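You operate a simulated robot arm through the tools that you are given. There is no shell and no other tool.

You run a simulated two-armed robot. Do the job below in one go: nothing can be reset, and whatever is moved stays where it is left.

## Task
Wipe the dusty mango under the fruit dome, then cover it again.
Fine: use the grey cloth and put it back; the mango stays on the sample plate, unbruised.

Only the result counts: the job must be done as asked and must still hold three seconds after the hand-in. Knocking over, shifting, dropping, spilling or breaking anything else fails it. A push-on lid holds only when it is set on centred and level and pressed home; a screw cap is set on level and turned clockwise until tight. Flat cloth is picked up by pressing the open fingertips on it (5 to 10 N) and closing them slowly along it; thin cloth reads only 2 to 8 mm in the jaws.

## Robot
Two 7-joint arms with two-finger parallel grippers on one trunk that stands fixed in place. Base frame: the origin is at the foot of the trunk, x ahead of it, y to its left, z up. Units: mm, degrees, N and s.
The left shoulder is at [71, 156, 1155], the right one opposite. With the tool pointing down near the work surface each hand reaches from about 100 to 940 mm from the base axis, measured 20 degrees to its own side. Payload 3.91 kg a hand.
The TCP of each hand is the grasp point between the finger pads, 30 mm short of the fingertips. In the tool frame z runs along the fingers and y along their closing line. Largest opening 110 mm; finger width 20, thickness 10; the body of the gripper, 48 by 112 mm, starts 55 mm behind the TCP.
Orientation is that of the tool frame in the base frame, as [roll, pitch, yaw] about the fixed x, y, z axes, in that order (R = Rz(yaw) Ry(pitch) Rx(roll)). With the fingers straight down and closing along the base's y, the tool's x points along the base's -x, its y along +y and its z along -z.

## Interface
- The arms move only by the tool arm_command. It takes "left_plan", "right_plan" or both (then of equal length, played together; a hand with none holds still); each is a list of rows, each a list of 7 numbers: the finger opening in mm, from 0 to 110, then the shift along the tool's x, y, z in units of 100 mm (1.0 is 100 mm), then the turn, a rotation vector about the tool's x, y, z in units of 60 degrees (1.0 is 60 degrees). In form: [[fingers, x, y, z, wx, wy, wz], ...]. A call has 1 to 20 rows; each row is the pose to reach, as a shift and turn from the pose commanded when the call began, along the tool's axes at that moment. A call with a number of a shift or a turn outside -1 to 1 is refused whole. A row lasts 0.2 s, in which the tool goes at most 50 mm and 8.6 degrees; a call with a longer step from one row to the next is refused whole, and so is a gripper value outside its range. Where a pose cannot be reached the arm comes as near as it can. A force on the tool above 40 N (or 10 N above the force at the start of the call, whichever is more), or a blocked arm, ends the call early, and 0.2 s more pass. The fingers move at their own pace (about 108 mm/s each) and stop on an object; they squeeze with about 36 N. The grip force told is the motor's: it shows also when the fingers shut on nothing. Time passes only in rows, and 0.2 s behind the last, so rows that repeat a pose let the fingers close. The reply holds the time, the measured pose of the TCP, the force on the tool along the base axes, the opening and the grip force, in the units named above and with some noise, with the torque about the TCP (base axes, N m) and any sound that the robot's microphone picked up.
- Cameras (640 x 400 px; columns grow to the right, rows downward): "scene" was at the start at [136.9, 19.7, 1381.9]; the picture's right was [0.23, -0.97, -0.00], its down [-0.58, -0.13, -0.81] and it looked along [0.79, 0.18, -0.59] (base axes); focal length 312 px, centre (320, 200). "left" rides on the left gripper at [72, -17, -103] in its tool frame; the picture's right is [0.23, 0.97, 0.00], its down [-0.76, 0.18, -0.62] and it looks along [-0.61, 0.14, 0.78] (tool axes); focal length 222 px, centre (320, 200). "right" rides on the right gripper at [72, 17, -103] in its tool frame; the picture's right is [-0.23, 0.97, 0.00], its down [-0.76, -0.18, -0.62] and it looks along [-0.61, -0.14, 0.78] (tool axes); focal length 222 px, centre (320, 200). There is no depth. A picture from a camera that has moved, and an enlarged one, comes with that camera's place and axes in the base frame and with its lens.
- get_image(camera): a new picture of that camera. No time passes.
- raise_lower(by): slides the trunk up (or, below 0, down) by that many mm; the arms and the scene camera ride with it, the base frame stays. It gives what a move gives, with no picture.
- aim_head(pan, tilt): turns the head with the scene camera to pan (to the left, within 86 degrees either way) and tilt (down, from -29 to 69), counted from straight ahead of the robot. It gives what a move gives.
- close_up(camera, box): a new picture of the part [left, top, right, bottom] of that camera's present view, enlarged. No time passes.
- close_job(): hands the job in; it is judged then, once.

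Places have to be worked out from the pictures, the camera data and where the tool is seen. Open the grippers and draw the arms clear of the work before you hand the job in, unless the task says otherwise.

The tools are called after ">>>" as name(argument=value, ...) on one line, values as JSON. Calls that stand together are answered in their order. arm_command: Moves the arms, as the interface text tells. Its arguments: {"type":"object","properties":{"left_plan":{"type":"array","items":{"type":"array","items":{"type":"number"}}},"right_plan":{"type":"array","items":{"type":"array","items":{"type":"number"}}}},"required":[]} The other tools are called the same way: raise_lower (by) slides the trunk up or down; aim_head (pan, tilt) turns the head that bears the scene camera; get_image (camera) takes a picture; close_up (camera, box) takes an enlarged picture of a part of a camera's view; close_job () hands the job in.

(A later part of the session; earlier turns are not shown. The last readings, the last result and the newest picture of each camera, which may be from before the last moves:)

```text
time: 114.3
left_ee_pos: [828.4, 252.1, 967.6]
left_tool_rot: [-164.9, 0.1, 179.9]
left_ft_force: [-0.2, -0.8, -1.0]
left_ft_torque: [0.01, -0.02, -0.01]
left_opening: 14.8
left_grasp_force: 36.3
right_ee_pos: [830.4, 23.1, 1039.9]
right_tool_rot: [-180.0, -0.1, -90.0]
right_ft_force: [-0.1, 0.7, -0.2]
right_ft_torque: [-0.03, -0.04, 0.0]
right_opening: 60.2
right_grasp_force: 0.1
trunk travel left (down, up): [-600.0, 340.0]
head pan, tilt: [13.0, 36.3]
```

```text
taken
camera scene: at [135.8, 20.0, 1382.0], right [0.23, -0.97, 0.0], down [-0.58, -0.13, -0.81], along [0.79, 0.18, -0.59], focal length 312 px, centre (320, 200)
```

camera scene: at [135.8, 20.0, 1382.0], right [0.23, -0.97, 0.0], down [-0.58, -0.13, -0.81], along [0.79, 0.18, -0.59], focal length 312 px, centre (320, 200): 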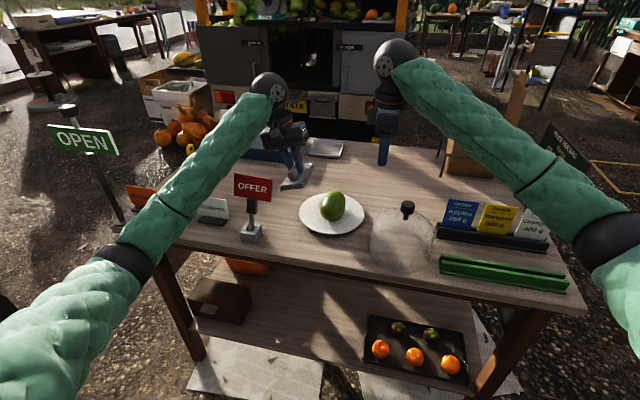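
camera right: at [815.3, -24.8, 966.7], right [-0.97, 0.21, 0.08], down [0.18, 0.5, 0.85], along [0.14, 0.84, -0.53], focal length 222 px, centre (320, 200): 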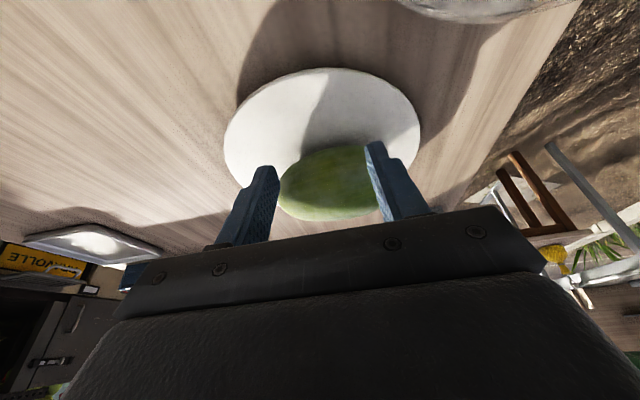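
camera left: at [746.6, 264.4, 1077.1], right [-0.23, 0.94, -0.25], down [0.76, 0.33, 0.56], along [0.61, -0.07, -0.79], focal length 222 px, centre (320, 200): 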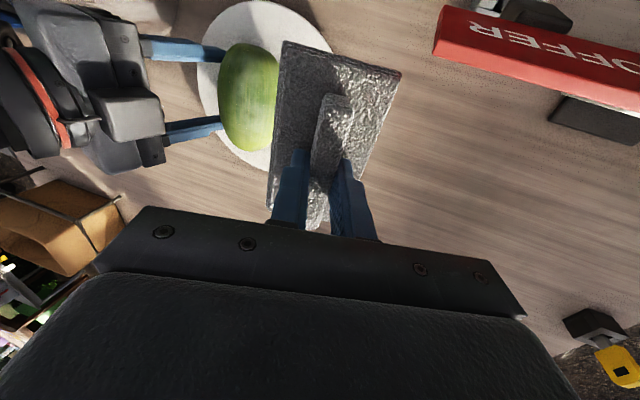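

Both hands are clear of the plate and the mango sits well on it. I'll check its position from the right camera, then turn the right hand back.

>>> close_up(camera="right", box=[250, 90, 420, 230])

>>> arm_command(right_plan=[[60, 0.05, 0.06, -0.01, 0, 0, 0.125], [60, 0.1, 0.13, -0.02, 0, 0, 0.25], [60, 0.16, 0.2, -0.03, 0, 0, 0.375], [60, 0.22, 0.27, -0.04, 0, 0, 0.5], [60, 0.27, 0.34, -0.05, 0, 0, 0.625], [60, 0.33, 0.4, -0.05, 0, 0, 0.75]])

>>> arm_command(right_plan=[[60, 0.1, 0.01, 0, 0, 0, 0.125], [60, 0.2, 0.02, 0, 0, 0, 0.25], [60, 0.3, 0.03, 0, 0, 0, 0.375], [60, 0.4, 0.04, 0, 0, 0, 0.5], [60, 0.5, 0.05, 0, 0, 0, 0.625], [60, 0.6, 0.064, 0, 0, 0, 0.75]])

>>> get_image(camera="right")

```text
2.86 times, centred on (335, 160) of right
camera zoom: at [814.3, -49.3, 1144.3], right [-0.97, 0.23, 0.0], down [0.18, 0.76, 0.62], along [0.14, 0.61, -0.78], focal length 635 px, centre (277, 314)
```

zoom: 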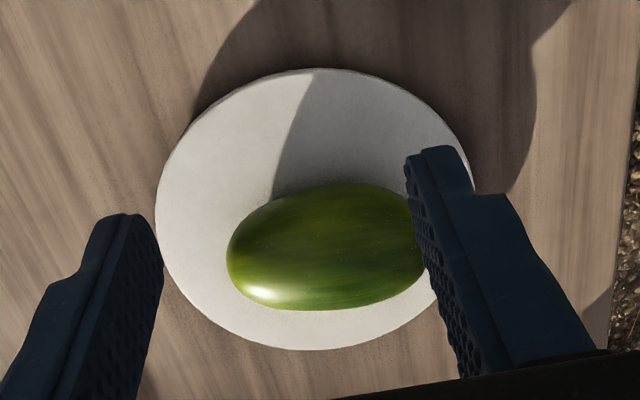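

```text
time: 115.7
left_ee_pos: [828.9, 252.5, 966.7]
left_tool_rot: [-164.9, 0.0, -180.0]
left_ft_force: [0.0, 0.4, 0.0]
left_ft_torque: [0.02, 0.03, -0.03]
left_opening: 14.8
left_grasp_force: 35.8
right_ee_pos: [791.6, -12.1, 1043.2]
right_tool_rot: [-180.0, 0.0, -135.1]
right_ft_force: [-0.1, 0.1, 0.1]
right_ft_torque: [-0.01, -0.02, -0.01]
right_opening: 59.8
right_grasp_force: 0.0
trunk travel left (down, up): [-600.0, 340.0]
head pan, tilt: [13.0, 36.3]
```

```text
time: 117.1
left_ee_pos: [829.4, 252.9, 967.3]
left_tool_rot: [-164.9, 0.2, -180.0]
left_ft_force: [0.6, -0.6, -0.8]
left_ft_torque: [0.02, -0.02, -0.02]
left_opening: 14.5
left_grasp_force: 36.1
right_ee_pos: [742.3, -49.1, 1042.7]
right_tool_rot: [179.9, 0.1, 180.0]
right_ft_force: [0.1, 1.1, -0.2]
right_ft_torque: [-0.03, -0.01, -0.02]
right_opening: 60.1
right_grasp_force: 0.0
trunk travel left (down, up): [-600.0, 340.0]
head pan, tilt: [13.0, 36.3]
```

```text
taken
camera right: at [671.0, -32.6, 1147.9], right [0.23, 0.97, 0.0], down [0.76, -0.18, 0.62], along [0.61, -0.14, -0.78], focal length 222 px, centre (320, 200)
```

right: 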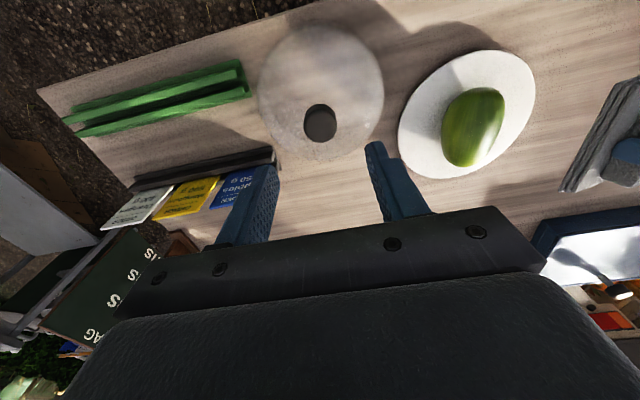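

The mango is centred at about (832, 145), so it fits under the dome. Now I'll zoom on the knob to centre the right gripper.

>>> close_up(camera="right", box=[240, 20, 400, 170])

>>> close_up(camera="scene", box=[360, 150, 470, 290])

```text
2.67 times, centred on (320, 95) of right
camera zoom: at [671.0, -32.6, 1147.9], right [0.23, 0.97, 0.0], down [0.76, -0.18, 0.62], along [0.61, -0.14, -0.78], focal length 592 px, centre (320, 480)
```

zoom: 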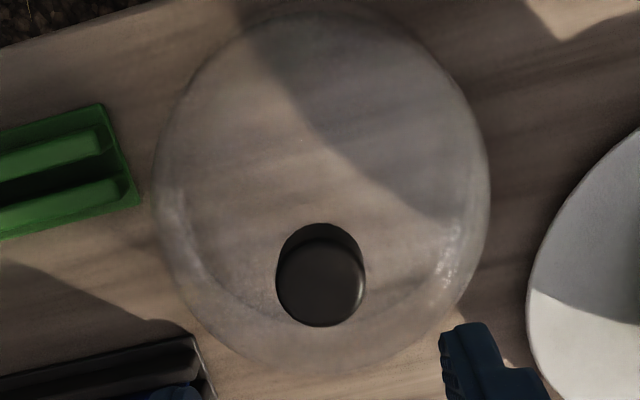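

```text
2.86 times, centred on (415, 220) of scene
camera zoom: at [136.9, 19.4, 1382.0], right [0.23, -0.97, 0.0], down [-0.58, -0.13, -0.81], along [0.79, 0.18, -0.59], focal length 892 px, centre (49, 143)
```

zoom: 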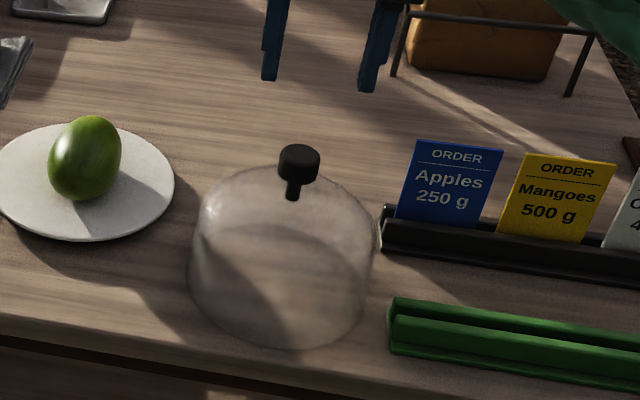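

The knob is at (741, -49), right under the TCP. I'll descend so the pads centre on the knob cap.

>>> arm_command(right_plan=[[60, 0.01, 0, 0.3, 0, 0, 0], [60, 0.01, 0, 0.6, 0, 0, 0], [60, 0.01, 0, 0.8, 0, 0, 0], [60, 0.01, 0, 0.92, 0, 0, 0], [60, 0.01, 0, 0.98, 0, 0, 0], [60, 0.01, 0, 0.98, 0, 0, 0]])

>>> close_up(camera="scene", box=[370, 150, 450, 260])

>>> close_up(camera="right", box=[220, 60, 420, 230])

```text
time: 118.5
left_ee_pos: [829.2, 251.8, 967.6]
left_tool_rot: [-164.9, 0.0, 180.0]
left_ft_force: [0.2, -0.2, -0.3]
left_ft_torque: [-0.02, 0.02, -0.01]
left_opening: 14.7
left_grasp_force: 36.1
right_ee_pos: [742.5, -49.2, 945.0]
right_tool_rot: [180.0, -0.1, 180.0]
right_ft_force: [0.2, -0.5, 0.3]
right_ft_torque: [0.0, 0.03, -0.02]
right_opening: 60.1
right_grasp_force: 0.1
trunk travel left (down, up): [-600.0, 340.0]
head pan, tilt: [13.0, 36.3]
```

```text
3.64 times, centred on (410, 205) of scene
camera zoom: at [137.1, 19.7, 1381.9], right [0.23, -0.97, 0.0], down [-0.58, -0.13, -0.81], along [0.79, 0.18, -0.59], focal length 1135 px, centre (-7, 182)
```

zoom: 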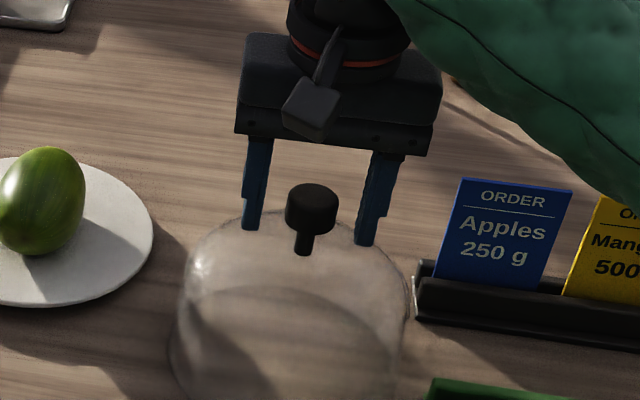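

```text
2.35 times, centred on (320, 145) of right
camera zoom: at [670.9, -32.0, 1049.8], right [0.23, 0.97, 0.0], down [0.76, -0.18, 0.62], along [0.61, -0.14, -0.78], focal length 523 px, centre (320, 329)
```

zoom: 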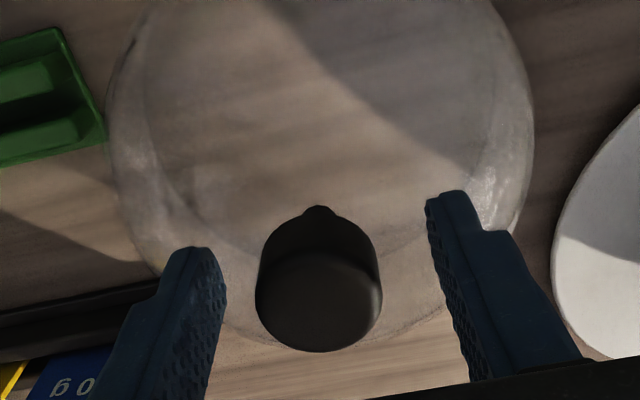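

The fingers straddle the knob with tips near the stem base. I'll close on it.

>>> arm_command(right_plan=[[46, 0, 0, 0, 0, 0, 0], [38, 0, 0, 0, 0, 0, 0], [32, 0, 0, 0, 0, 0, 0], [26, 0, 0, 0, 0, 0, 0], [10, 0, 0, 0, 0, 0, 0], [0, 0, 0, 0, 0, 0, 0], [0, 0, 0, 0, 0, 0, 0]])

>>> close_up(camera="scene", box=[370, 150, 450, 260])

```text
time: 120.1
left_ee_pos: [829.3, 251.9, 966.8]
left_tool_rot: [-164.9, 0.0, 180.0]
left_ft_force: [0.2, -0.2, -0.3]
left_ft_torque: [0.02, 0.03, -0.02]
left_opening: 15.2
left_grasp_force: 35.6
right_ee_pos: [742.9, -48.7, 945.0]
right_tool_rot: [179.9, 0.0, -180.0]
right_ft_force: [-0.1, -0.3, 0.1]
right_ft_torque: [-0.01, -0.02, 0.06]
right_opening: 30.5
right_grasp_force: 35.8
trunk travel left (down, up): [-600.0, 340.0]
head pan, tilt: [13.0, 36.3]
```

```text
3.64 times, centred on (410, 205) of scene
camera zoom: at [137.2, 19.7, 1381.9], right [0.23, -0.97, 0.0], down [-0.58, -0.13, -0.81], along [0.79, 0.18, -0.59], focal length 1135 px, centre (-7, 182)
```

zoom: 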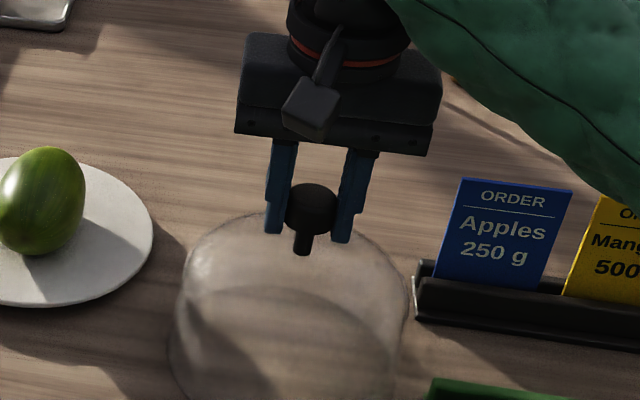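

Gripped at 30.5 mm. I'll lift very gently at first and check for slip.

>>> arm_command(right_plan=[[0, 0, 0, -0.01, 0, 0, 0], [0, 0, 0, -0.02, 0, 0, 0], [0, 0, 0, -0.03, 0, 0, 0], [0, 0, 0, -0.05, 0, 0, 0], [0, 0, 0, -0.08, 0, 0, 0], [0, 0, 0, -0.12, 0, 0, 0], [0, 0, 0, -0.17, 0, 0, 0], [0, 0, 0, -0.22, 0, 0, 0]])

>>> close_up(camera="scene", box=[370, 140, 450, 260])

```text
time: 121.9
left_ee_pos: [829.0, 251.5, 965.9]
left_tool_rot: [-164.9, 0.0, -179.9]
left_ft_force: [0.5, 1.5, -0.2]
left_ft_torque: [-0.01, -0.03, 0.01]
left_opening: 15.2
left_grasp_force: 35.7
right_ee_pos: [742.2, -47.8, 965.9]
right_tool_rot: [179.9, -0.1, -180.0]
right_ft_force: [0.9, 0.0, -0.3]
right_ft_torque: [-0.02, -0.01, -0.01]
right_opening: 30.4
right_grasp_force: 35.5
trunk travel left (down, up): [-600.0, 340.0]
head pan, tilt: [13.0, 36.3]
```

```text
3.33 times, centred on (410, 200) of scene
camera zoom: at [137.1, 19.7, 1381.9], right [0.23, -0.97, 0.0], down [-0.58, -0.13, -0.81], along [0.79, 0.18, -0.59], focal length 1041 px, centre (20, 200)
```

zoom: 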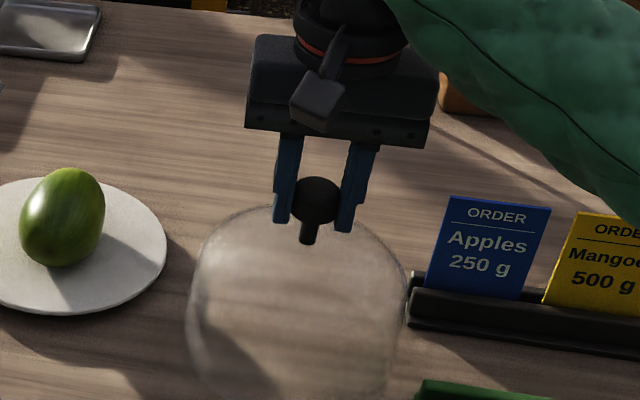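

No slip this time. I'll lift the dome higher and carry it to the parking spot at the right.

>>> arm_command(right_plan=[[0, 0, 0, -0.2, 0, 0, 0], [0, 0, 0, -0.4, 0, 0, 0], [0, 0, 0, -0.6, 0, 0, 0], [0, 0, 0, -0.8, 0, 0, 0], [0, 0, 0, -1.0, 0, 0, 0]])

>>> arm_command(right_plan=[[0, 0.1, -0.1, -0.2, 0, 0, 0], [0, 0.3, -0.3, -0.4, 0, 0, 0], [0, 0.5, -0.5, -0.6, 0, 0, 0], [0, 0.7, -0.75, -0.7, 0, 0, 0], [0, 0.9, -1.0, -0.7, 0, 0, 0]])

>>> arm_command(right_plan=[[0, 0.1, -0.25, 0, 0, 0, 0], [0, 0.2, -0.5, 0, 0, 0, 0], [0, 0.3, -0.75, 0, 0, 0, 0], [0, 0.37, -1.0, 0, 0, 0, 0]])

>>> get_image(camera="scene")

```text
time: 123.1
left_ee_pos: [829.7, 252.5, 966.3]
left_tool_rot: [-164.8, 0.0, -180.0]
left_ft_force: [0.1, -0.9, -0.9]
left_ft_torque: [-0.01, 0.01, 0.01]
left_opening: 15.0
left_grasp_force: 36.3
right_ee_pos: [742.5, -48.4, 1067.6]
right_tool_rot: [179.9, -0.1, 179.9]
right_ft_force: [-0.7, 0.4, -0.5]
right_ft_torque: [0.01, 0.01, -0.01]
right_opening: 30.2
right_grasp_force: 35.7
trunk travel left (down, up): [-600.0, 340.0]
head pan, tilt: [13.0, 36.3]
```

```text
time: 124.3
left_ee_pos: [829.4, 251.6, 966.9]
left_tool_rot: [-164.9, 0.1, -180.0]
left_ft_force: [-0.3, -0.5, -1.1]
left_ft_torque: [0.02, -0.01, 0.02]
left_opening: 14.6
left_grasp_force: 35.9
right_ee_pos: [654.0, -150.1, 1138.5]
right_tool_rot: [180.0, 0.0, -179.9]
right_ft_force: [0.1, -0.2, -0.2]
right_ft_torque: [0.02, -0.01, 0.02]
right_opening: 30.4
right_grasp_force: 35.4
trunk travel left (down, up): [-600.0, 340.0]
head pan, tilt: [13.0, 36.3]
```

```text
time: 125.3
left_ee_pos: [830.5, 252.1, 967.5]
left_tool_rot: [-164.9, 0.1, -180.0]
left_ft_force: [-0.3, 0.2, -0.9]
left_ft_torque: [0.0, -0.01, 0.0]
left_opening: 14.7
left_grasp_force: 36.2
right_ee_pos: [615.9, -248.0, 1136.6]
right_tool_rot: [-180.0, 0.0, -179.8]
right_ft_force: [0.0, 0.1, -0.6]
right_ft_torque: [-0.01, 0.01, 0.02]
right_opening: 30.2
right_grasp_force: 35.7
trunk travel left (down, up): [-600.0, 340.0]
head pan, tilt: [13.0, 36.3]
```

```text
taken
camera scene: at [136.5, 19.0, 1382.0], right [0.23, -0.97, 0.0], down [-0.58, -0.13, -0.81], along [0.79, 0.18, -0.59], focal length 312 px, centre (320, 200)
```

scene: 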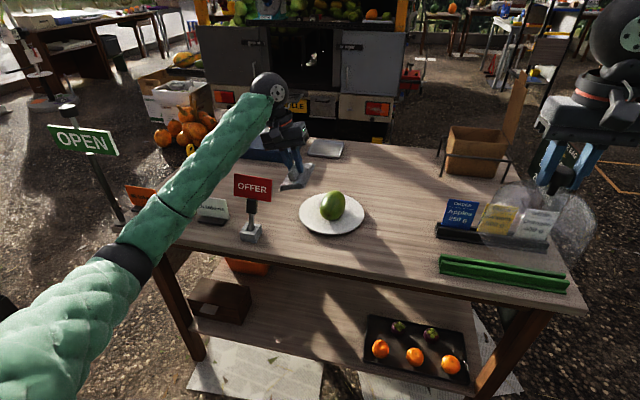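

The dome is parked. I'll raise the left hand and straighten it, then carry the cloth back toward its place.

>>> arm_command(left_plan=[[0, 0, -0.05, -0.2, -0.08, 0, 0], [0, 0, -0.1, -0.4, -0.17, 0, 0], [0, 0, -0.155, -0.58, -0.25, 0, 0]])

>>> arm_command(left_plan=[[0, 0.25, -0.3, 0, 0, 0, 0], [0, 0.5, -0.6, 0, 0, 0, 0], [0, 0.75, -0.9, 0, 0, 0, 0], [0, 0.97, -1.0, 0, 0, 0, 0]])

>>> arm_command(left_plan=[[0, 0, -0.4, 0, 0, 0, 0], [0, 0, -0.8, 0, 0, 0, 0], [0, 0, -1.0, 0, 0, 0, 0]])

>>> get_image(camera="scene")

```text
time: 126.1
left_ee_pos: [830.5, 252.8, 1029.0]
left_tool_rot: [179.9, 0.2, 180.0]
left_ft_force: [-0.2, -0.3, -1.7]
left_ft_torque: [0.0, 0.04, 0.02]
left_opening: 15.1
left_grasp_force: 35.9
right_ee_pos: [616.3, -248.4, 1135.8]
right_tool_rot: [180.0, 0.0, -180.0]
right_ft_force: [0.0, 0.2, -1.1]
right_ft_torque: [0.0, -0.04, -0.02]
right_opening: 30.2
right_grasp_force: 36.3
trunk travel left (down, up): [-600.0, 340.0]
head pan, tilt: [13.0, 36.3]
```

```text
time: 127.1
left_ee_pos: [734.3, 152.2, 1027.5]
left_tool_rot: [-179.9, 0.1, -180.0]
left_ft_force: [-0.9, 0.3, 0.3]
left_ft_torque: [0.01, 0.01, 0.0]
left_opening: 15.1
left_grasp_force: 35.5
right_ee_pos: [617.0, -247.5, 1136.1]
right_tool_rot: [180.0, 0.0, -180.0]
right_ft_force: [-1.5, -0.2, -1.2]
right_ft_torque: [-0.01, 0.04, -0.01]
right_opening: 30.6
right_grasp_force: 36.2
trunk travel left (down, up): [-600.0, 340.0]
head pan, tilt: [13.0, 36.3]
```

```text
time: 127.9
left_ee_pos: [734.0, 50.5, 1028.0]
left_tool_rot: [-179.9, 0.0, -180.0]
left_ft_force: [-0.9, -0.3, -0.2]
left_ft_torque: [0.0, -0.04, -0.01]
left_opening: 14.7
left_grasp_force: 35.5
right_ee_pos: [617.4, -247.9, 1135.3]
right_tool_rot: [-179.9, 0.0, 180.0]
right_ft_force: [-0.2, 0.2, -1.0]
right_ft_torque: [0.0, 0.01, -0.02]
right_opening: 30.6
right_grasp_force: 36.3
trunk travel left (down, up): [-600.0, 340.0]
head pan, tilt: [13.0, 36.3]
```

```text
taken
camera scene: at [137.2, 19.2, 1381.9], right [0.23, -0.97, 0.0], down [-0.58, -0.13, -0.81], along [0.78, 0.18, -0.59], focal length 312 px, centre (320, 200)
```

scene: 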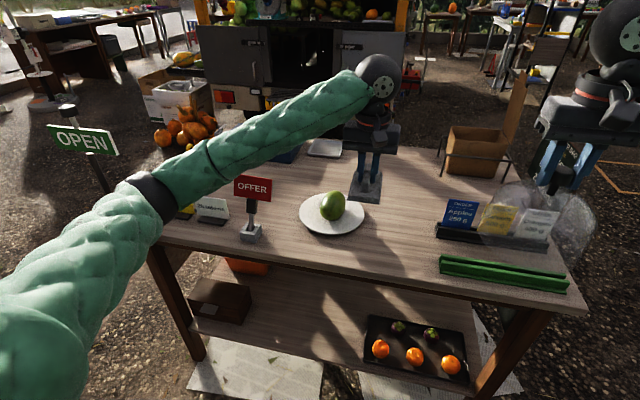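

I'll move the rest of the way over the cloth's place and check how the pad sits in the grip.

>>> arm_command(left_plan=[[0, 0.01, -0.4, 0, 0, 0, 0], [0, 0.015, -0.8, 0.1, 0, 0, 0], [0, 0.015, -1.0, 0.4, 0, 0, 0], [0, 0.015, -1.0, 0.8, 0, 0, 0]])

>>> get_image(camera="left")

>>> close_up(camera="scene", box=[350, 130, 470, 290])

```text
time: 128.9
left_ee_pos: [733.7, -46.1, 947.2]
left_tool_rot: [-179.9, 0.1, -180.0]
left_ft_force: [-0.9, -0.1, 0.1]
left_ft_torque: [-0.05, 0.02, -0.01]
left_opening: 14.7
left_grasp_force: 35.9
right_ee_pos: [618.0, -248.6, 1136.4]
right_tool_rot: [-180.0, -0.1, 179.9]
right_ft_force: [0.5, -0.1, -0.7]
right_ft_torque: [-0.01, 0.0, 0.0]
right_opening: 30.4
right_grasp_force: 36.1
trunk travel left (down, up): [-600.0, 340.0]
head pan, tilt: [13.0, 36.3]
```

```text
taken
camera left: at [660.1, -64.6, 1049.8], right [-0.23, 0.97, 0.0], down [0.76, 0.18, 0.62], along [0.61, 0.14, -0.78], focal length 222 px, centre (320, 200)
```

left: 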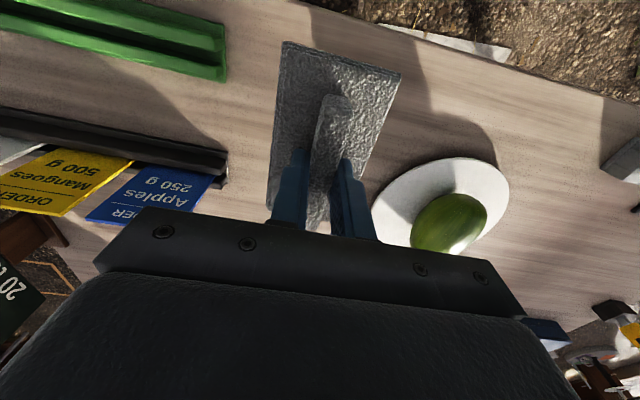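

```text
2.50 times, centred on (410, 210) of scene
camera zoom: at [137.7, 19.9, 1382.0], right [0.23, -0.97, 0.0], down [-0.58, -0.13, -0.81], along [0.78, 0.18, -0.59], focal length 780 px, centre (95, 175)
```

zoom: 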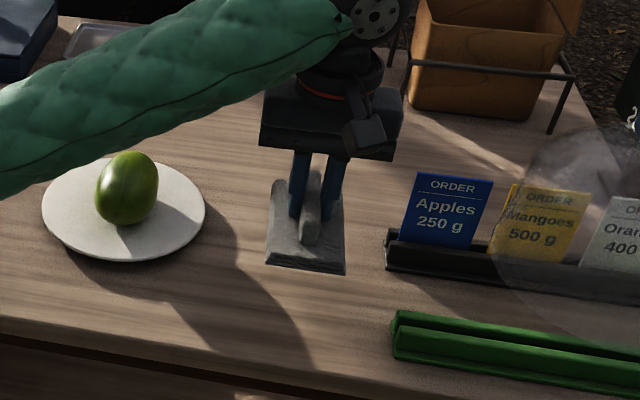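

The pad is unchanged in the grip. I'll shift 9 mm to its original y and lower to just above the table.

>>> arm_command(left_plan=[[0, 0.01, -0.09, 0.2, 0, 0, 0], [0, 0.01, -0.09, 0.45, 0, 0, 0], [0, 0.01, -0.09, 0.7, 0, 0, 0], [0, 0.01, -0.09, 0.85, 0, 0, 0], [0, 0.01, -0.09, 0.94, 0, 0, 0], [0, 0.01, -0.09, 0.96, 0, 0, 0]])

>>> close_up(camera="scene", box=[370, 190, 450, 280])

```text
time: 130.3
left_ee_pos: [730.6, -56.5, 852.5]
left_tool_rot: [-179.9, 0.2, -179.9]
left_ft_force: [0.5, -1.0, -0.1]
left_ft_torque: [0.0, -0.04, -0.01]
left_opening: 14.9
left_grasp_force: 36.0
right_ee_pos: [616.6, -247.6, 1136.7]
right_tool_rot: [180.0, 0.0, -179.9]
right_ft_force: [0.7, 0.4, -0.5]
right_ft_torque: [0.02, 0.0, -0.01]
right_opening: 30.5
right_grasp_force: 35.7
trunk travel left (down, up): [-600.0, 340.0]
head pan, tilt: [13.0, 36.3]
```

```text
4.44 times, centred on (410, 235) of scene
camera zoom: at [137.1, 19.4, 1381.9], right [0.23, -0.97, 0.0], down [-0.58, -0.13, -0.81], along [0.79, 0.18, -0.59], focal length 1387 px, centre (-80, 44)
```

zoom: 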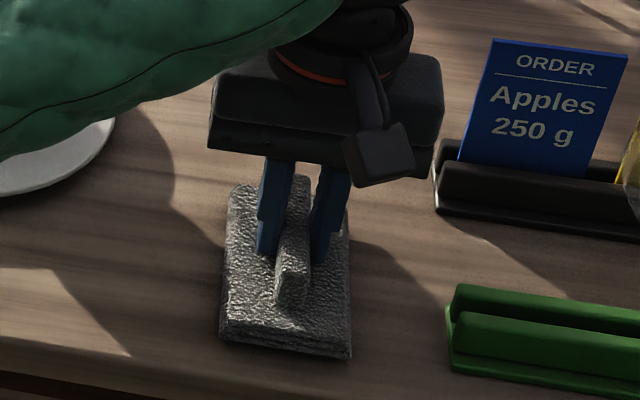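

About 8 mm to go. I'll lower in small steps to contact.

>>> arm_command(left_plan=[[0, 0, 0, 0.02, 0, 0, 0], [0, 0, 0, 0.04, 0, 0, 0], [0, 0, 0, 0.055, 0, 0, 0], [0, 0, 0, 0.055, 0, 0, 0]])

```text
time: 131.3
left_ee_pos: [730.4, -57.4, 846.5]
left_tool_rot: [-179.9, 0.0, 179.9]
left_ft_force: [-0.2, 0.1, -0.8]
left_ft_torque: [-0.04, 0.0, 0.05]
left_opening: 15.1
left_grasp_force: 35.6
right_ee_pos: [618.3, -247.9, 1136.4]
right_tool_rot: [-179.9, 0.0, 180.0]
right_ft_force: [-0.3, -0.6, -1.3]
right_ft_torque: [0.0, -0.01, -0.01]
right_opening: 30.7
right_grasp_force: 35.8
trunk travel left (down, up): [-600.0, 340.0]
head pan, tilt: [13.0, 36.3]
```

>>> arm_command(left_plan=[[0, 0, 0, 0.01, 0, 0, 0], [0, 0, 0, 0.02, 0, 0, 0], [0, 0, 0, 0.02, 0, 0, 0]])

```text
time: 132.1
left_ee_pos: [730.5, -56.9, 845.8]
left_tool_rot: [-179.9, 0.1, -180.0]
left_ft_force: [0.6, -0.2, 10.1]
left_ft_torque: [0.1, 0.22, 0.0]
left_opening: 14.9
left_grasp_force: 36.2
right_ee_pos: [615.9, -247.7, 1136.9]
right_tool_rot: [180.0, 0.0, 179.9]
right_ft_force: [-0.5, -0.6, -0.4]
right_ft_torque: [0.04, 0.01, 0.01]
right_opening: 30.3
right_grasp_force: 36.0
trunk travel left (down, up): [-600.0, 340.0]
head pan, tilt: [13.0, 36.3]
```

The pad is on the table (10 N). I'll unload slightly, open the fingers and rise.

>>> arm_command(left_plan=[[0, 0, 0, -0.007, 0, 0, 0], [16, 0, 0, -0.007, 0, 0, 0], [20, 0, 0, -0.007, 0, 0, 0], [30, 0, 0, -0.007, 0, 0, 0], [40, 0, 0, -0.007, 0, 0, 0], [40, 0, 0, -0.007, 0, 0, 0]])

>>> close_up(camera="scene", box=[370, 190, 450, 280])

```text
time: 133.5
left_ee_pos: [731.7, -56.8, 844.5]
left_tool_rot: [-179.9, 0.0, -180.0]
left_ft_force: [0.3, -0.1, -0.1]
left_ft_torque: [-0.02, 0.02, -0.04]
left_opening: 39.8
left_grasp_force: 0.0
right_ee_pos: [616.9, -248.6, 1136.4]
right_tool_rot: [-180.0, -0.1, 179.9]
right_ft_force: [0.2, -0.5, -0.8]
right_ft_torque: [0.0, 0.02, 0.01]
right_opening: 30.7
right_grasp_force: 35.2
trunk travel left (down, up): [-600.0, 340.0]
head pan, tilt: [13.0, 36.3]
```

```text
4.44 times, centred on (410, 235) of scene
camera zoom: at [137.1, 19.4, 1381.9], right [0.23, -0.97, 0.0], down [-0.58, -0.13, -0.81], along [0.79, 0.18, -0.59], focal length 1387 px, centre (-80, 44)
```

zoom: 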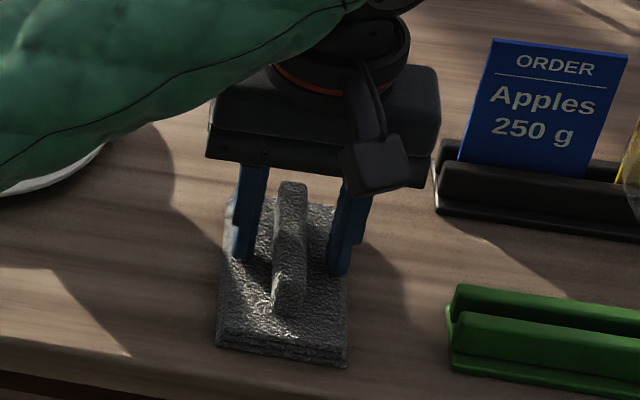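

The cloth is released and lies flat. I'll raise the left hand straight up and check the cloth's position.

>>> arm_command(left_plan=[[40, 0, 0, -0.15, 0, 0, 0], [50, 0, 0, -0.4, 0, 0, 0], [60, 0, 0, -0.7, 0, 0, 0], [60, 0, 0, -1.0, 0, 0, 0]])

>>> arm_command(left_plan=[[60, 0, 0, -0.4, 0, 0, 0], [60, 0, 0, -0.8, 0, 0, 0], [60, 0.1, 0.2, -1.0, 0, 0, 0], [60, 0.2, 0.5, -1.0, 0, 0, 0], [60, 0.3, 0.9, -1.0, 0, 0, 0]])

>>> close_up(camera="scene", box=[370, 220, 430, 280])

>>> get_image(camera="scene")

```text
time: 134.5
left_ee_pos: [732.7, -56.2, 942.9]
left_tool_rot: [-180.0, 0.2, 180.0]
left_ft_force: [-0.4, 0.3, 0.9]
left_ft_torque: [0.01, -0.02, 0.01]
left_opening: 60.1
left_grasp_force: 0.1
right_ee_pos: [616.3, -248.1, 1135.7]
right_tool_rot: [179.9, 0.0, -180.0]
right_ft_force: [-0.3, -0.6, -0.3]
right_ft_torque: [0.0, -0.02, 0.0]
right_opening: 30.3
right_grasp_force: 36.3
trunk travel left (down, up): [-600.0, 340.0]
head pan, tilt: [13.0, 36.3]
```

```text
time: 135.7
left_ee_pos: [702.4, 33.9, 1044.1]
left_tool_rot: [-179.7, 0.1, 179.9]
left_ft_force: [-0.7, -1.2, 0.2]
left_ft_torque: [0.0, -0.02, 0.01]
left_opening: 59.9
left_grasp_force: 0.2
right_ee_pos: [616.7, -246.5, 1136.8]
right_tool_rot: [-179.9, 0.1, -180.0]
right_ft_force: [-0.1, 1.0, -1.0]
right_ft_torque: [-0.03, 0.01, -0.04]
right_opening: 30.1
right_grasp_force: 35.9
trunk travel left (down, up): [-600.0, 340.0]
head pan, tilt: [13.0, 36.3]
```

```text
6.67 times, centred on (400, 250) of scene
camera zoom: at [136.5, 21.0, 1382.0], right [0.22, -0.97, 0.0], down [-0.58, -0.13, -0.81], along [0.79, 0.18, -0.59], focal length 2081 px, centre (-213, -133)
```

zoom: 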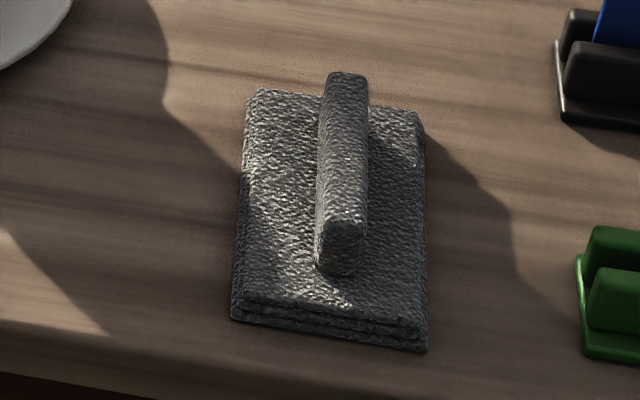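

```text
taken
camera scene: at [136.5, 21.0, 1382.0], right [0.22, -0.97, 0.0], down [-0.58, -0.13, -0.81], along [0.79, 0.18, -0.59], focal length 312 px, centre (320, 200)
```

scene: 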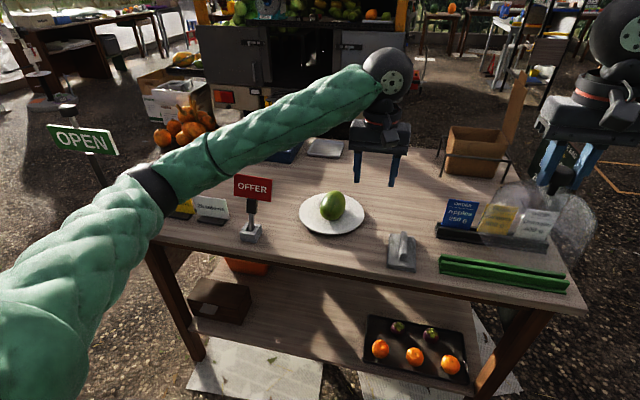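

The cloth is back exactly where it started. Now I'll retract the left hand up and to the left, out of the dome's way.

>>> arm_command(left_plan=[[80, 0.2, 0.2, -0.3, 0, 0, 0], [110, 0.45, 0.45, -0.55, 0, 0, 0], [110, 0.7, 0.7, -0.8, 0, 0, 0], [110, 0.95, 0.95, -1.0, 0, 0, 0]])

>>> arm_command(left_plan=[[110, 0.25, 0.25, -0.05, 0, 0, 0], [110, 0.5, 0.5, -0.1, 0, 0, 0], [110, 0.75, 0.75, -0.15, 0, 0, 0], [110, 0.95, 1.0, -0.18, 0, 0, 0]])

>>> arm_command(left_plan=[[110, 0.1, 0.3, 0, 0, 0, 0], [110, 0.2, 0.6, 0, 0, 0, 0], [110, 0.25, 1.0, 0, 0, 0, 0]])

>>> close_up(camera="right", box=[475, 85, 605, 200])

>>> close_up(camera="scene", box=[290, 175, 375, 245])

```text
time: 136.7
left_ee_pos: [603.7, 127.0, 1142.3]
left_tool_rot: [-180.0, 0.1, -180.0]
left_ft_force: [-0.3, -0.5, 0.6]
left_ft_torque: [0.01, -0.06, 0.01]
left_opening: 109.9
left_grasp_force: 0.1
right_ee_pos: [616.4, -248.5, 1137.0]
right_tool_rot: [-180.0, -0.1, -180.0]
right_ft_force: [-0.4, 0.1, -1.1]
right_ft_torque: [0.03, -0.03, 0.01]
right_opening: 30.4
right_grasp_force: 35.7
trunk travel left (down, up): [-600.0, 340.0]
head pan, tilt: [13.0, 36.3]
```

```text
time: 137.7
left_ee_pos: [510.7, 227.9, 1162.4]
left_tool_rot: [-179.9, 0.0, 180.0]
left_ft_force: [0.3, -0.2, -0.2]
left_ft_torque: [0.03, 0.0, -0.02]
left_opening: 110.0
left_grasp_force: 0.0
right_ee_pos: [616.7, -247.4, 1137.5]
right_tool_rot: [-179.9, 0.1, -180.0]
right_ft_force: [-0.6, 0.0, -0.7]
right_ft_torque: [-0.02, 0.0, 0.01]
right_opening: 30.1
right_grasp_force: 36.3
trunk travel left (down, up): [-600.0, 340.0]
head pan, tilt: [13.0, 36.3]
```

```text
time: 138.5
left_ee_pos: [485.0, 328.1, 1161.7]
left_tool_rot: [-179.8, 0.2, 180.0]
left_ft_force: [-0.1, 0.9, 0.0]
left_ft_torque: [0.0, -0.04, 0.0]
left_opening: 110.0
left_grasp_force: 0.0
right_ee_pos: [615.5, -246.9, 1138.2]
right_tool_rot: [-179.9, 0.0, -179.9]
right_ft_force: [-0.1, -0.2, -0.4]
right_ft_torque: [-0.03, -0.02, 0.01]
right_opening: 30.4
right_grasp_force: 36.3
trunk travel left (down, up): [-600.0, 340.0]
head pan, tilt: [13.0, 36.3]
```

```text
3.48 times, centred on (540, 142) of right
camera zoom: at [543.5, -230.4, 1242.5], right [0.23, 0.97, 0.0], down [0.76, -0.18, 0.62], along [0.61, -0.14, -0.78], focal length 773 px, centre (-445, 400)
```

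zoom: 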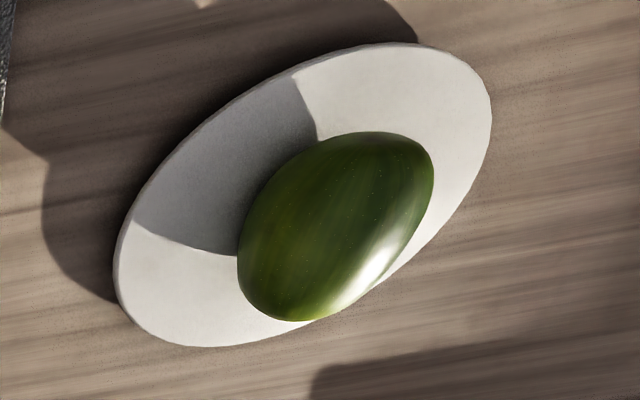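

```text
5.71 times, centred on (332, 210) of scene
camera zoom: at [135.4, 21.1, 1382.1], right [0.22, -0.97, 0.0], down [-0.58, -0.13, -0.81], along [0.79, 0.18, -0.59], focal length 1784 px, centre (249, 143)
```

zoom: 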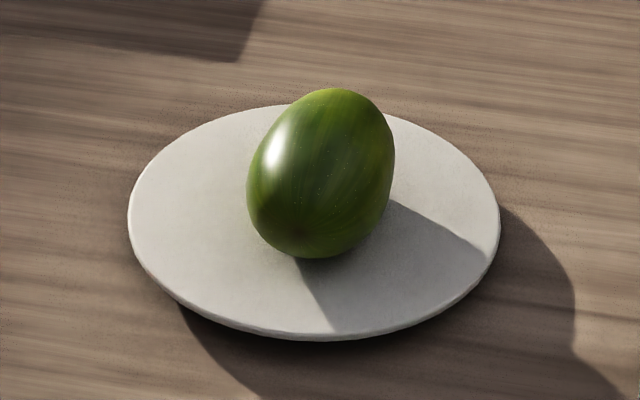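

The plate hasn't moved and the clean mango sits within the dome's footprint. I'll now bring the dome back over the plate at a safe height.

>>> arm_command(right_plan=[[0, -0.1, 0.25, 0, 0, 0, 0], [0, -0.2, 0.5, 0, 0, 0, 0], [0, -0.3, 0.75, 0, 0, 0, 0], [0, -0.4, 1.0, 0, 0, 0, 0]])

>>> arm_command(right_plan=[[0, -0.15, 0.25, 0, 0, 0, 0], [0, -0.3, 0.5, 0, 0, 0, 0], [0, -0.45, 0.75, 0, 0, 0, 0], [0, -0.6, 1.0, 0, 0, 0, 0]])

>>> arm_command(right_plan=[[0, -0.2, 0.25, 0, 0, 0, 0], [0, -0.4, 0.5, 0, 0, 0, 0], [0, -0.6, 0.75, 0, 0, 0, 0], [0, -0.8, 1.0, 0, 0, 0, 0]])

>>> arm_command(right_plan=[[0, -0.11, 0.24, 0, 0, 0, 0], [0, -0.22, 0.48, 0, 0, 0, 0], [0, -0.33, 0.72, 0, 0, 0, 0], [0, -0.445, 0.96, 0.0, 0, 0, 0], [0, -0.445, 0.96, 0.1, 0, 0, 0]])

>>> get_image(camera="scene")

>>> get_image(camera="right")

```text
time: 139.5
left_ee_pos: [487.7, 329.7, 1161.8]
left_tool_rot: [-179.7, 0.0, 180.0]
left_ft_force: [-0.3, 0.9, 0.4]
left_ft_torque: [-0.02, -0.02, 0.0]
left_opening: 110.1
left_grasp_force: 0.1
right_ee_pos: [656.2, -147.1, 1136.2]
right_tool_rot: [-179.9, -0.1, -180.0]
right_ft_force: [0.4, 0.3, -1.1]
right_ft_torque: [0.02, 0.03, 0.04]
right_opening: 30.4
right_grasp_force: 36.5
trunk travel left (down, up): [-600.0, 340.0]
head pan, tilt: [13.0, 36.3]
```

```text
time: 140.5
left_ee_pos: [487.8, 328.0, 1160.1]
left_tool_rot: [-179.7, 0.1, 180.0]
left_ft_force: [-0.2, -0.2, 0.4]
left_ft_torque: [0.0, 0.03, 0.02]
left_opening: 110.0
left_grasp_force: 0.0
right_ee_pos: [716.3, -49.3, 1136.1]
right_tool_rot: [-179.9, -0.1, 179.9]
right_ft_force: [0.7, 1.0, -1.0]
right_ft_torque: [0.01, 0.0, 0.0]
right_opening: 30.3
right_grasp_force: 36.3
trunk travel left (down, up): [-600.0, 340.0]
head pan, tilt: [13.0, 36.3]
```

```text
time: 141.5
left_ee_pos: [487.6, 329.6, 1159.3]
left_tool_rot: [-179.8, 0.0, -180.0]
left_ft_force: [-0.4, 0.7, 0.5]
left_ft_torque: [-0.02, -0.01, -0.01]
left_opening: 109.8
left_grasp_force: 0.0
right_ee_pos: [795.2, 51.4, 1138.3]
right_tool_rot: [-179.8, 0.1, -180.0]
right_ft_force: [0.4, 0.5, -0.4]
right_ft_torque: [0.01, 0.05, 0.0]
right_opening: 30.5
right_grasp_force: 36.1
trunk travel left (down, up): [-600.0, 340.0]
head pan, tilt: [13.0, 36.3]
```

```text
time: 142.7
left_ee_pos: [486.0, 326.8, 1161.5]
left_tool_rot: [-179.9, -0.1, -179.9]
left_ft_force: [-0.1, 0.2, -0.5]
left_ft_torque: [-0.01, 0.03, -0.04]
left_opening: 110.2
left_grasp_force: 0.1
right_ee_pos: [840.6, 146.2, 1126.2]
right_tool_rot: [-179.9, -0.1, -179.9]
right_ft_force: [0.0, 0.4, -0.2]
right_ft_torque: [0.0, 0.01, -0.02]
right_opening: 30.1
right_grasp_force: 36.8
trunk travel left (down, up): [-600.0, 340.0]
head pan, tilt: [13.0, 36.3]
```

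```text
taken
camera scene: at [137.3, 18.7, 1382.0], right [0.23, -0.97, 0.0], down [-0.58, -0.13, -0.81], along [0.79, 0.18, -0.59], focal length 312 px, centre (320, 200)
```

scene: 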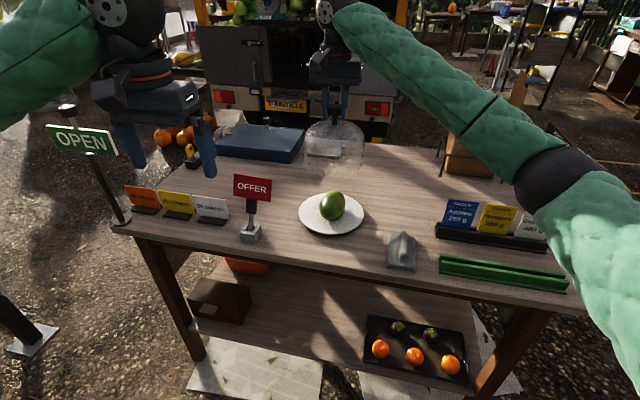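

```text
taken
camera right: at [768.8, 162.6, 1231.1], right [0.23, 0.97, 0.0], down [0.76, -0.18, 0.62], along [0.61, -0.14, -0.78], focal length 222 px, centre (320, 200)
```

right: 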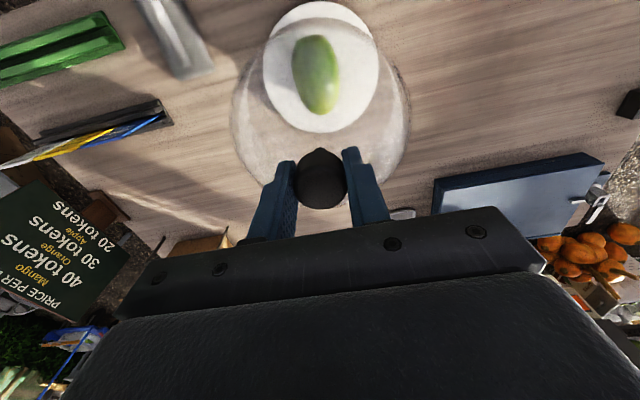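

The dome is above the plate. I'll zoom to compare the dome rim and plate for alignment before descending.

>>> close_up(camera="right", box=[210, 0, 430, 220])

>>> close_up(camera="scene", box=[285, 75, 385, 245])

```text
1.82 times, centred on (320, 110) of right
camera zoom: at [768.8, 162.6, 1231.1], right [0.23, 0.97, 0.0], down [0.76, -0.18, 0.62], along [0.61, -0.14, -0.78], focal length 404 px, centre (320, 364)
```

zoom: 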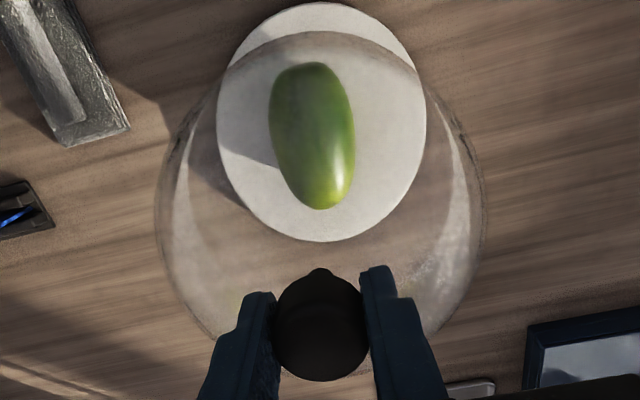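

```text
2.35 times, centred on (335, 160) of scene
camera zoom: at [137.3, 18.7, 1382.0], right [0.23, -0.97, 0.0], down [-0.58, -0.13, -0.81], along [0.79, 0.18, -0.59], focal length 734 px, centre (285, 294)
```

zoom: 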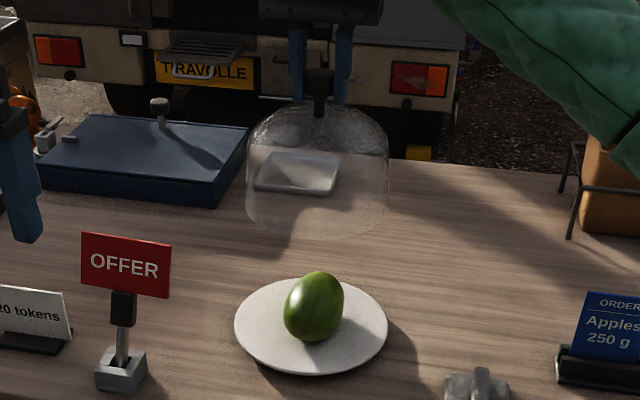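

The plate centre computes to (841, 148) and the dome axis to about (840, 146), so I need +2 mm in y. I'll correct and descend until the rim is just above the mango's top.

>>> arm_command(right_plan=[[0, 0, 0.022, 0.15, 0, 0, 0], [0, 0, 0.022, 0.35, 0, 0, 0], [0, 0, 0.022, 0.55, 0, 0, 0], [0, 0, 0.022, 0.75, 0, 0, 0], [0, 0, 0.022, 0.8, 0, 0, 0], [0, 0, 0.022, 0.8, 0, 0, 0]])

>>> close_up(camera="right", box=[210, 0, 430, 220])

>>> close_up(camera="scene", box=[285, 110, 385, 245])

```text
time: 144.1
left_ee_pos: [485.4, 327.2, 1161.3]
left_tool_rot: [-179.9, 0.0, -179.9]
left_ft_force: [0.3, -0.4, -0.1]
left_ft_torque: [-0.01, 0.01, 0.02]
left_opening: 110.0
left_grasp_force: 0.1
right_ee_pos: [840.8, 150.0, 1046.0]
right_tool_rot: [-179.9, -0.1, 180.0]
right_ft_force: [-0.1, 0.0, -1.8]
right_ft_torque: [0.0, -0.02, 0.03]
right_opening: 30.7
right_grasp_force: 36.2
trunk travel left (down, up): [-600.0, 340.0]
head pan, tilt: [13.0, 36.3]
```

```text
1.82 times, centred on (320, 110) of right
camera zoom: at [769.0, 167.1, 1151.2], right [0.23, 0.97, 0.0], down [0.76, -0.18, 0.62], along [0.61, -0.14, -0.78], focal length 404 px, centre (320, 364)
```

zoom: 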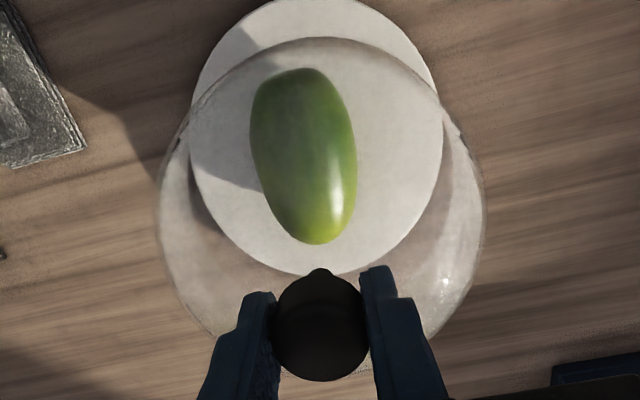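

```text
2.96 times, centred on (335, 178) of scene
camera zoom: at [137.2, 19.9, 1381.9], right [0.23, -0.97, 0.0], down [-0.58, -0.13, -0.81], along [0.79, 0.18, -0.59], focal length 925 px, centre (276, 267)
```

zoom: 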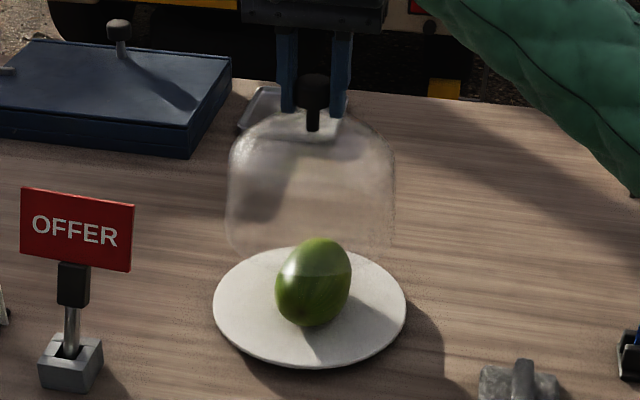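

The rim is still 3 mm too far in +y relative to the plate. I'll correct by -3 mm, hold to settle, and re-check before lowering over the mango.

>>> arm_command(right_plan=[[0, 0, -0.03, 0, 0, 0, 0], [0, 0, -0.03, 0, 0, 0, 0], [0, 0, -0.03, 0, 0, 0, 0]])

>>> close_up(camera="right", box=[210, 0, 430, 220])

>>> close_up(camera="scene", box=[295, 120, 375, 245])

```text
time: 144.9
left_ee_pos: [486.7, 327.7, 1160.8]
left_tool_rot: [-179.9, 0.0, -179.9]
left_ft_force: [-0.6, -0.1, -0.1]
left_ft_torque: [0.0, 0.01, 0.03]
left_opening: 110.1
left_grasp_force: 0.0
right_ee_pos: [840.5, 146.5, 1045.8]
right_tool_rot: [180.0, 0.0, -180.0]
right_ft_force: [0.0, -0.3, -0.6]
right_ft_torque: [0.02, 0.02, 0.06]
right_opening: 30.3
right_grasp_force: 35.7
trunk travel left (down, up): [-600.0, 340.0]
head pan, tilt: [13.0, 36.3]
```

```text
1.82 times, centred on (320, 110) of right
camera zoom: at [768.7, 163.5, 1151.2], right [0.23, 0.97, 0.0], down [0.76, -0.18, 0.62], along [0.61, -0.14, -0.78], focal length 404 px, centre (320, 364)
```

zoom: 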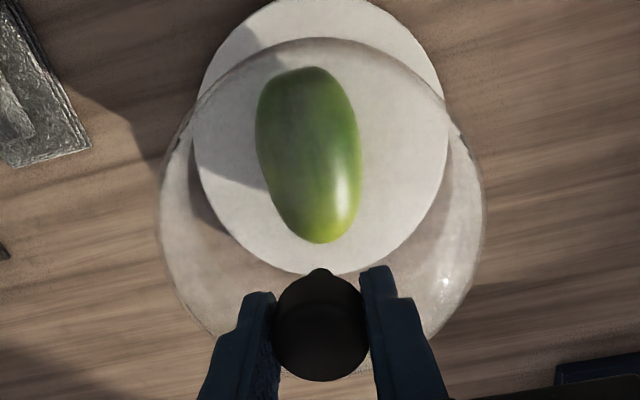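

```text
3.20 times, centred on (335, 182) of scene
camera zoom: at [137.1, 19.8, 1381.9], right [0.23, -0.97, 0.0], down [-0.58, -0.13, -0.81], along [0.79, 0.18, -0.59], focal length 999 px, centre (272, 256)
```

zoom: 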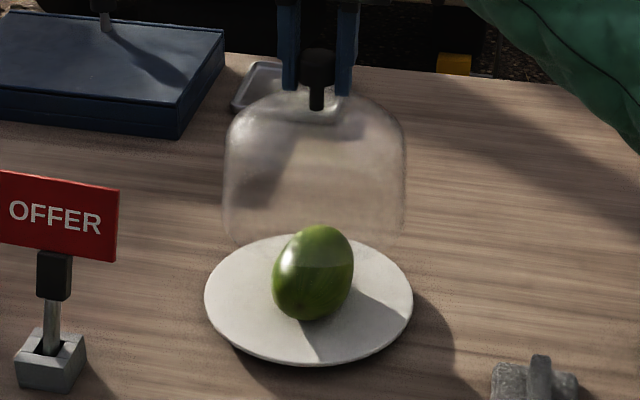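

The two cameras disagree by 2-3 mm on the lateral alignment, so I'll take higher-zoom scene pictures to settle it before lowering.

>>> close_up(camera="scene", box=[300, 130, 370, 174])

>>> close_up(camera="scene", box=[295, 190, 371, 238])

```text
9.09 times, centred on (335, 152) of scene
camera zoom: at [137.1, 19.8, 1381.9], right [0.23, -0.97, 0.0], down [-0.58, -0.13, -0.81], along [0.79, 0.18, -0.59], focal length 2838 px, centre (184, 636)
```

zoom: 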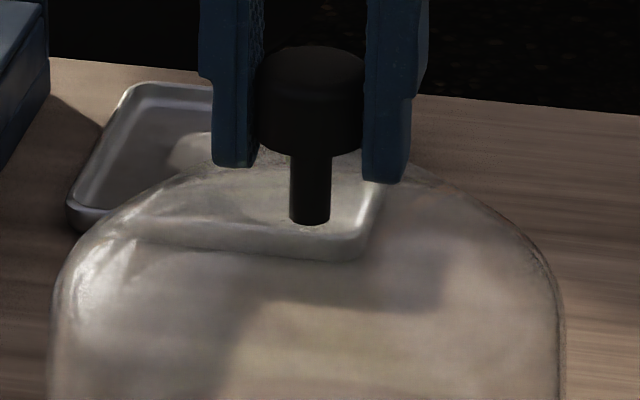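

```text
8.33 times, centred on (333, 214) of scene
camera zoom: at [137.1, 19.8, 1381.9], right [0.23, -0.97, 0.0], down [-0.58, -0.13, -0.81], along [0.79, 0.18, -0.59], focal length 2601 px, centre (212, 83)
```

zoom: 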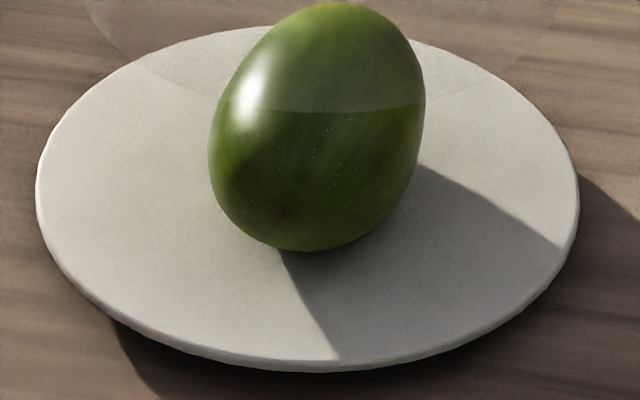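

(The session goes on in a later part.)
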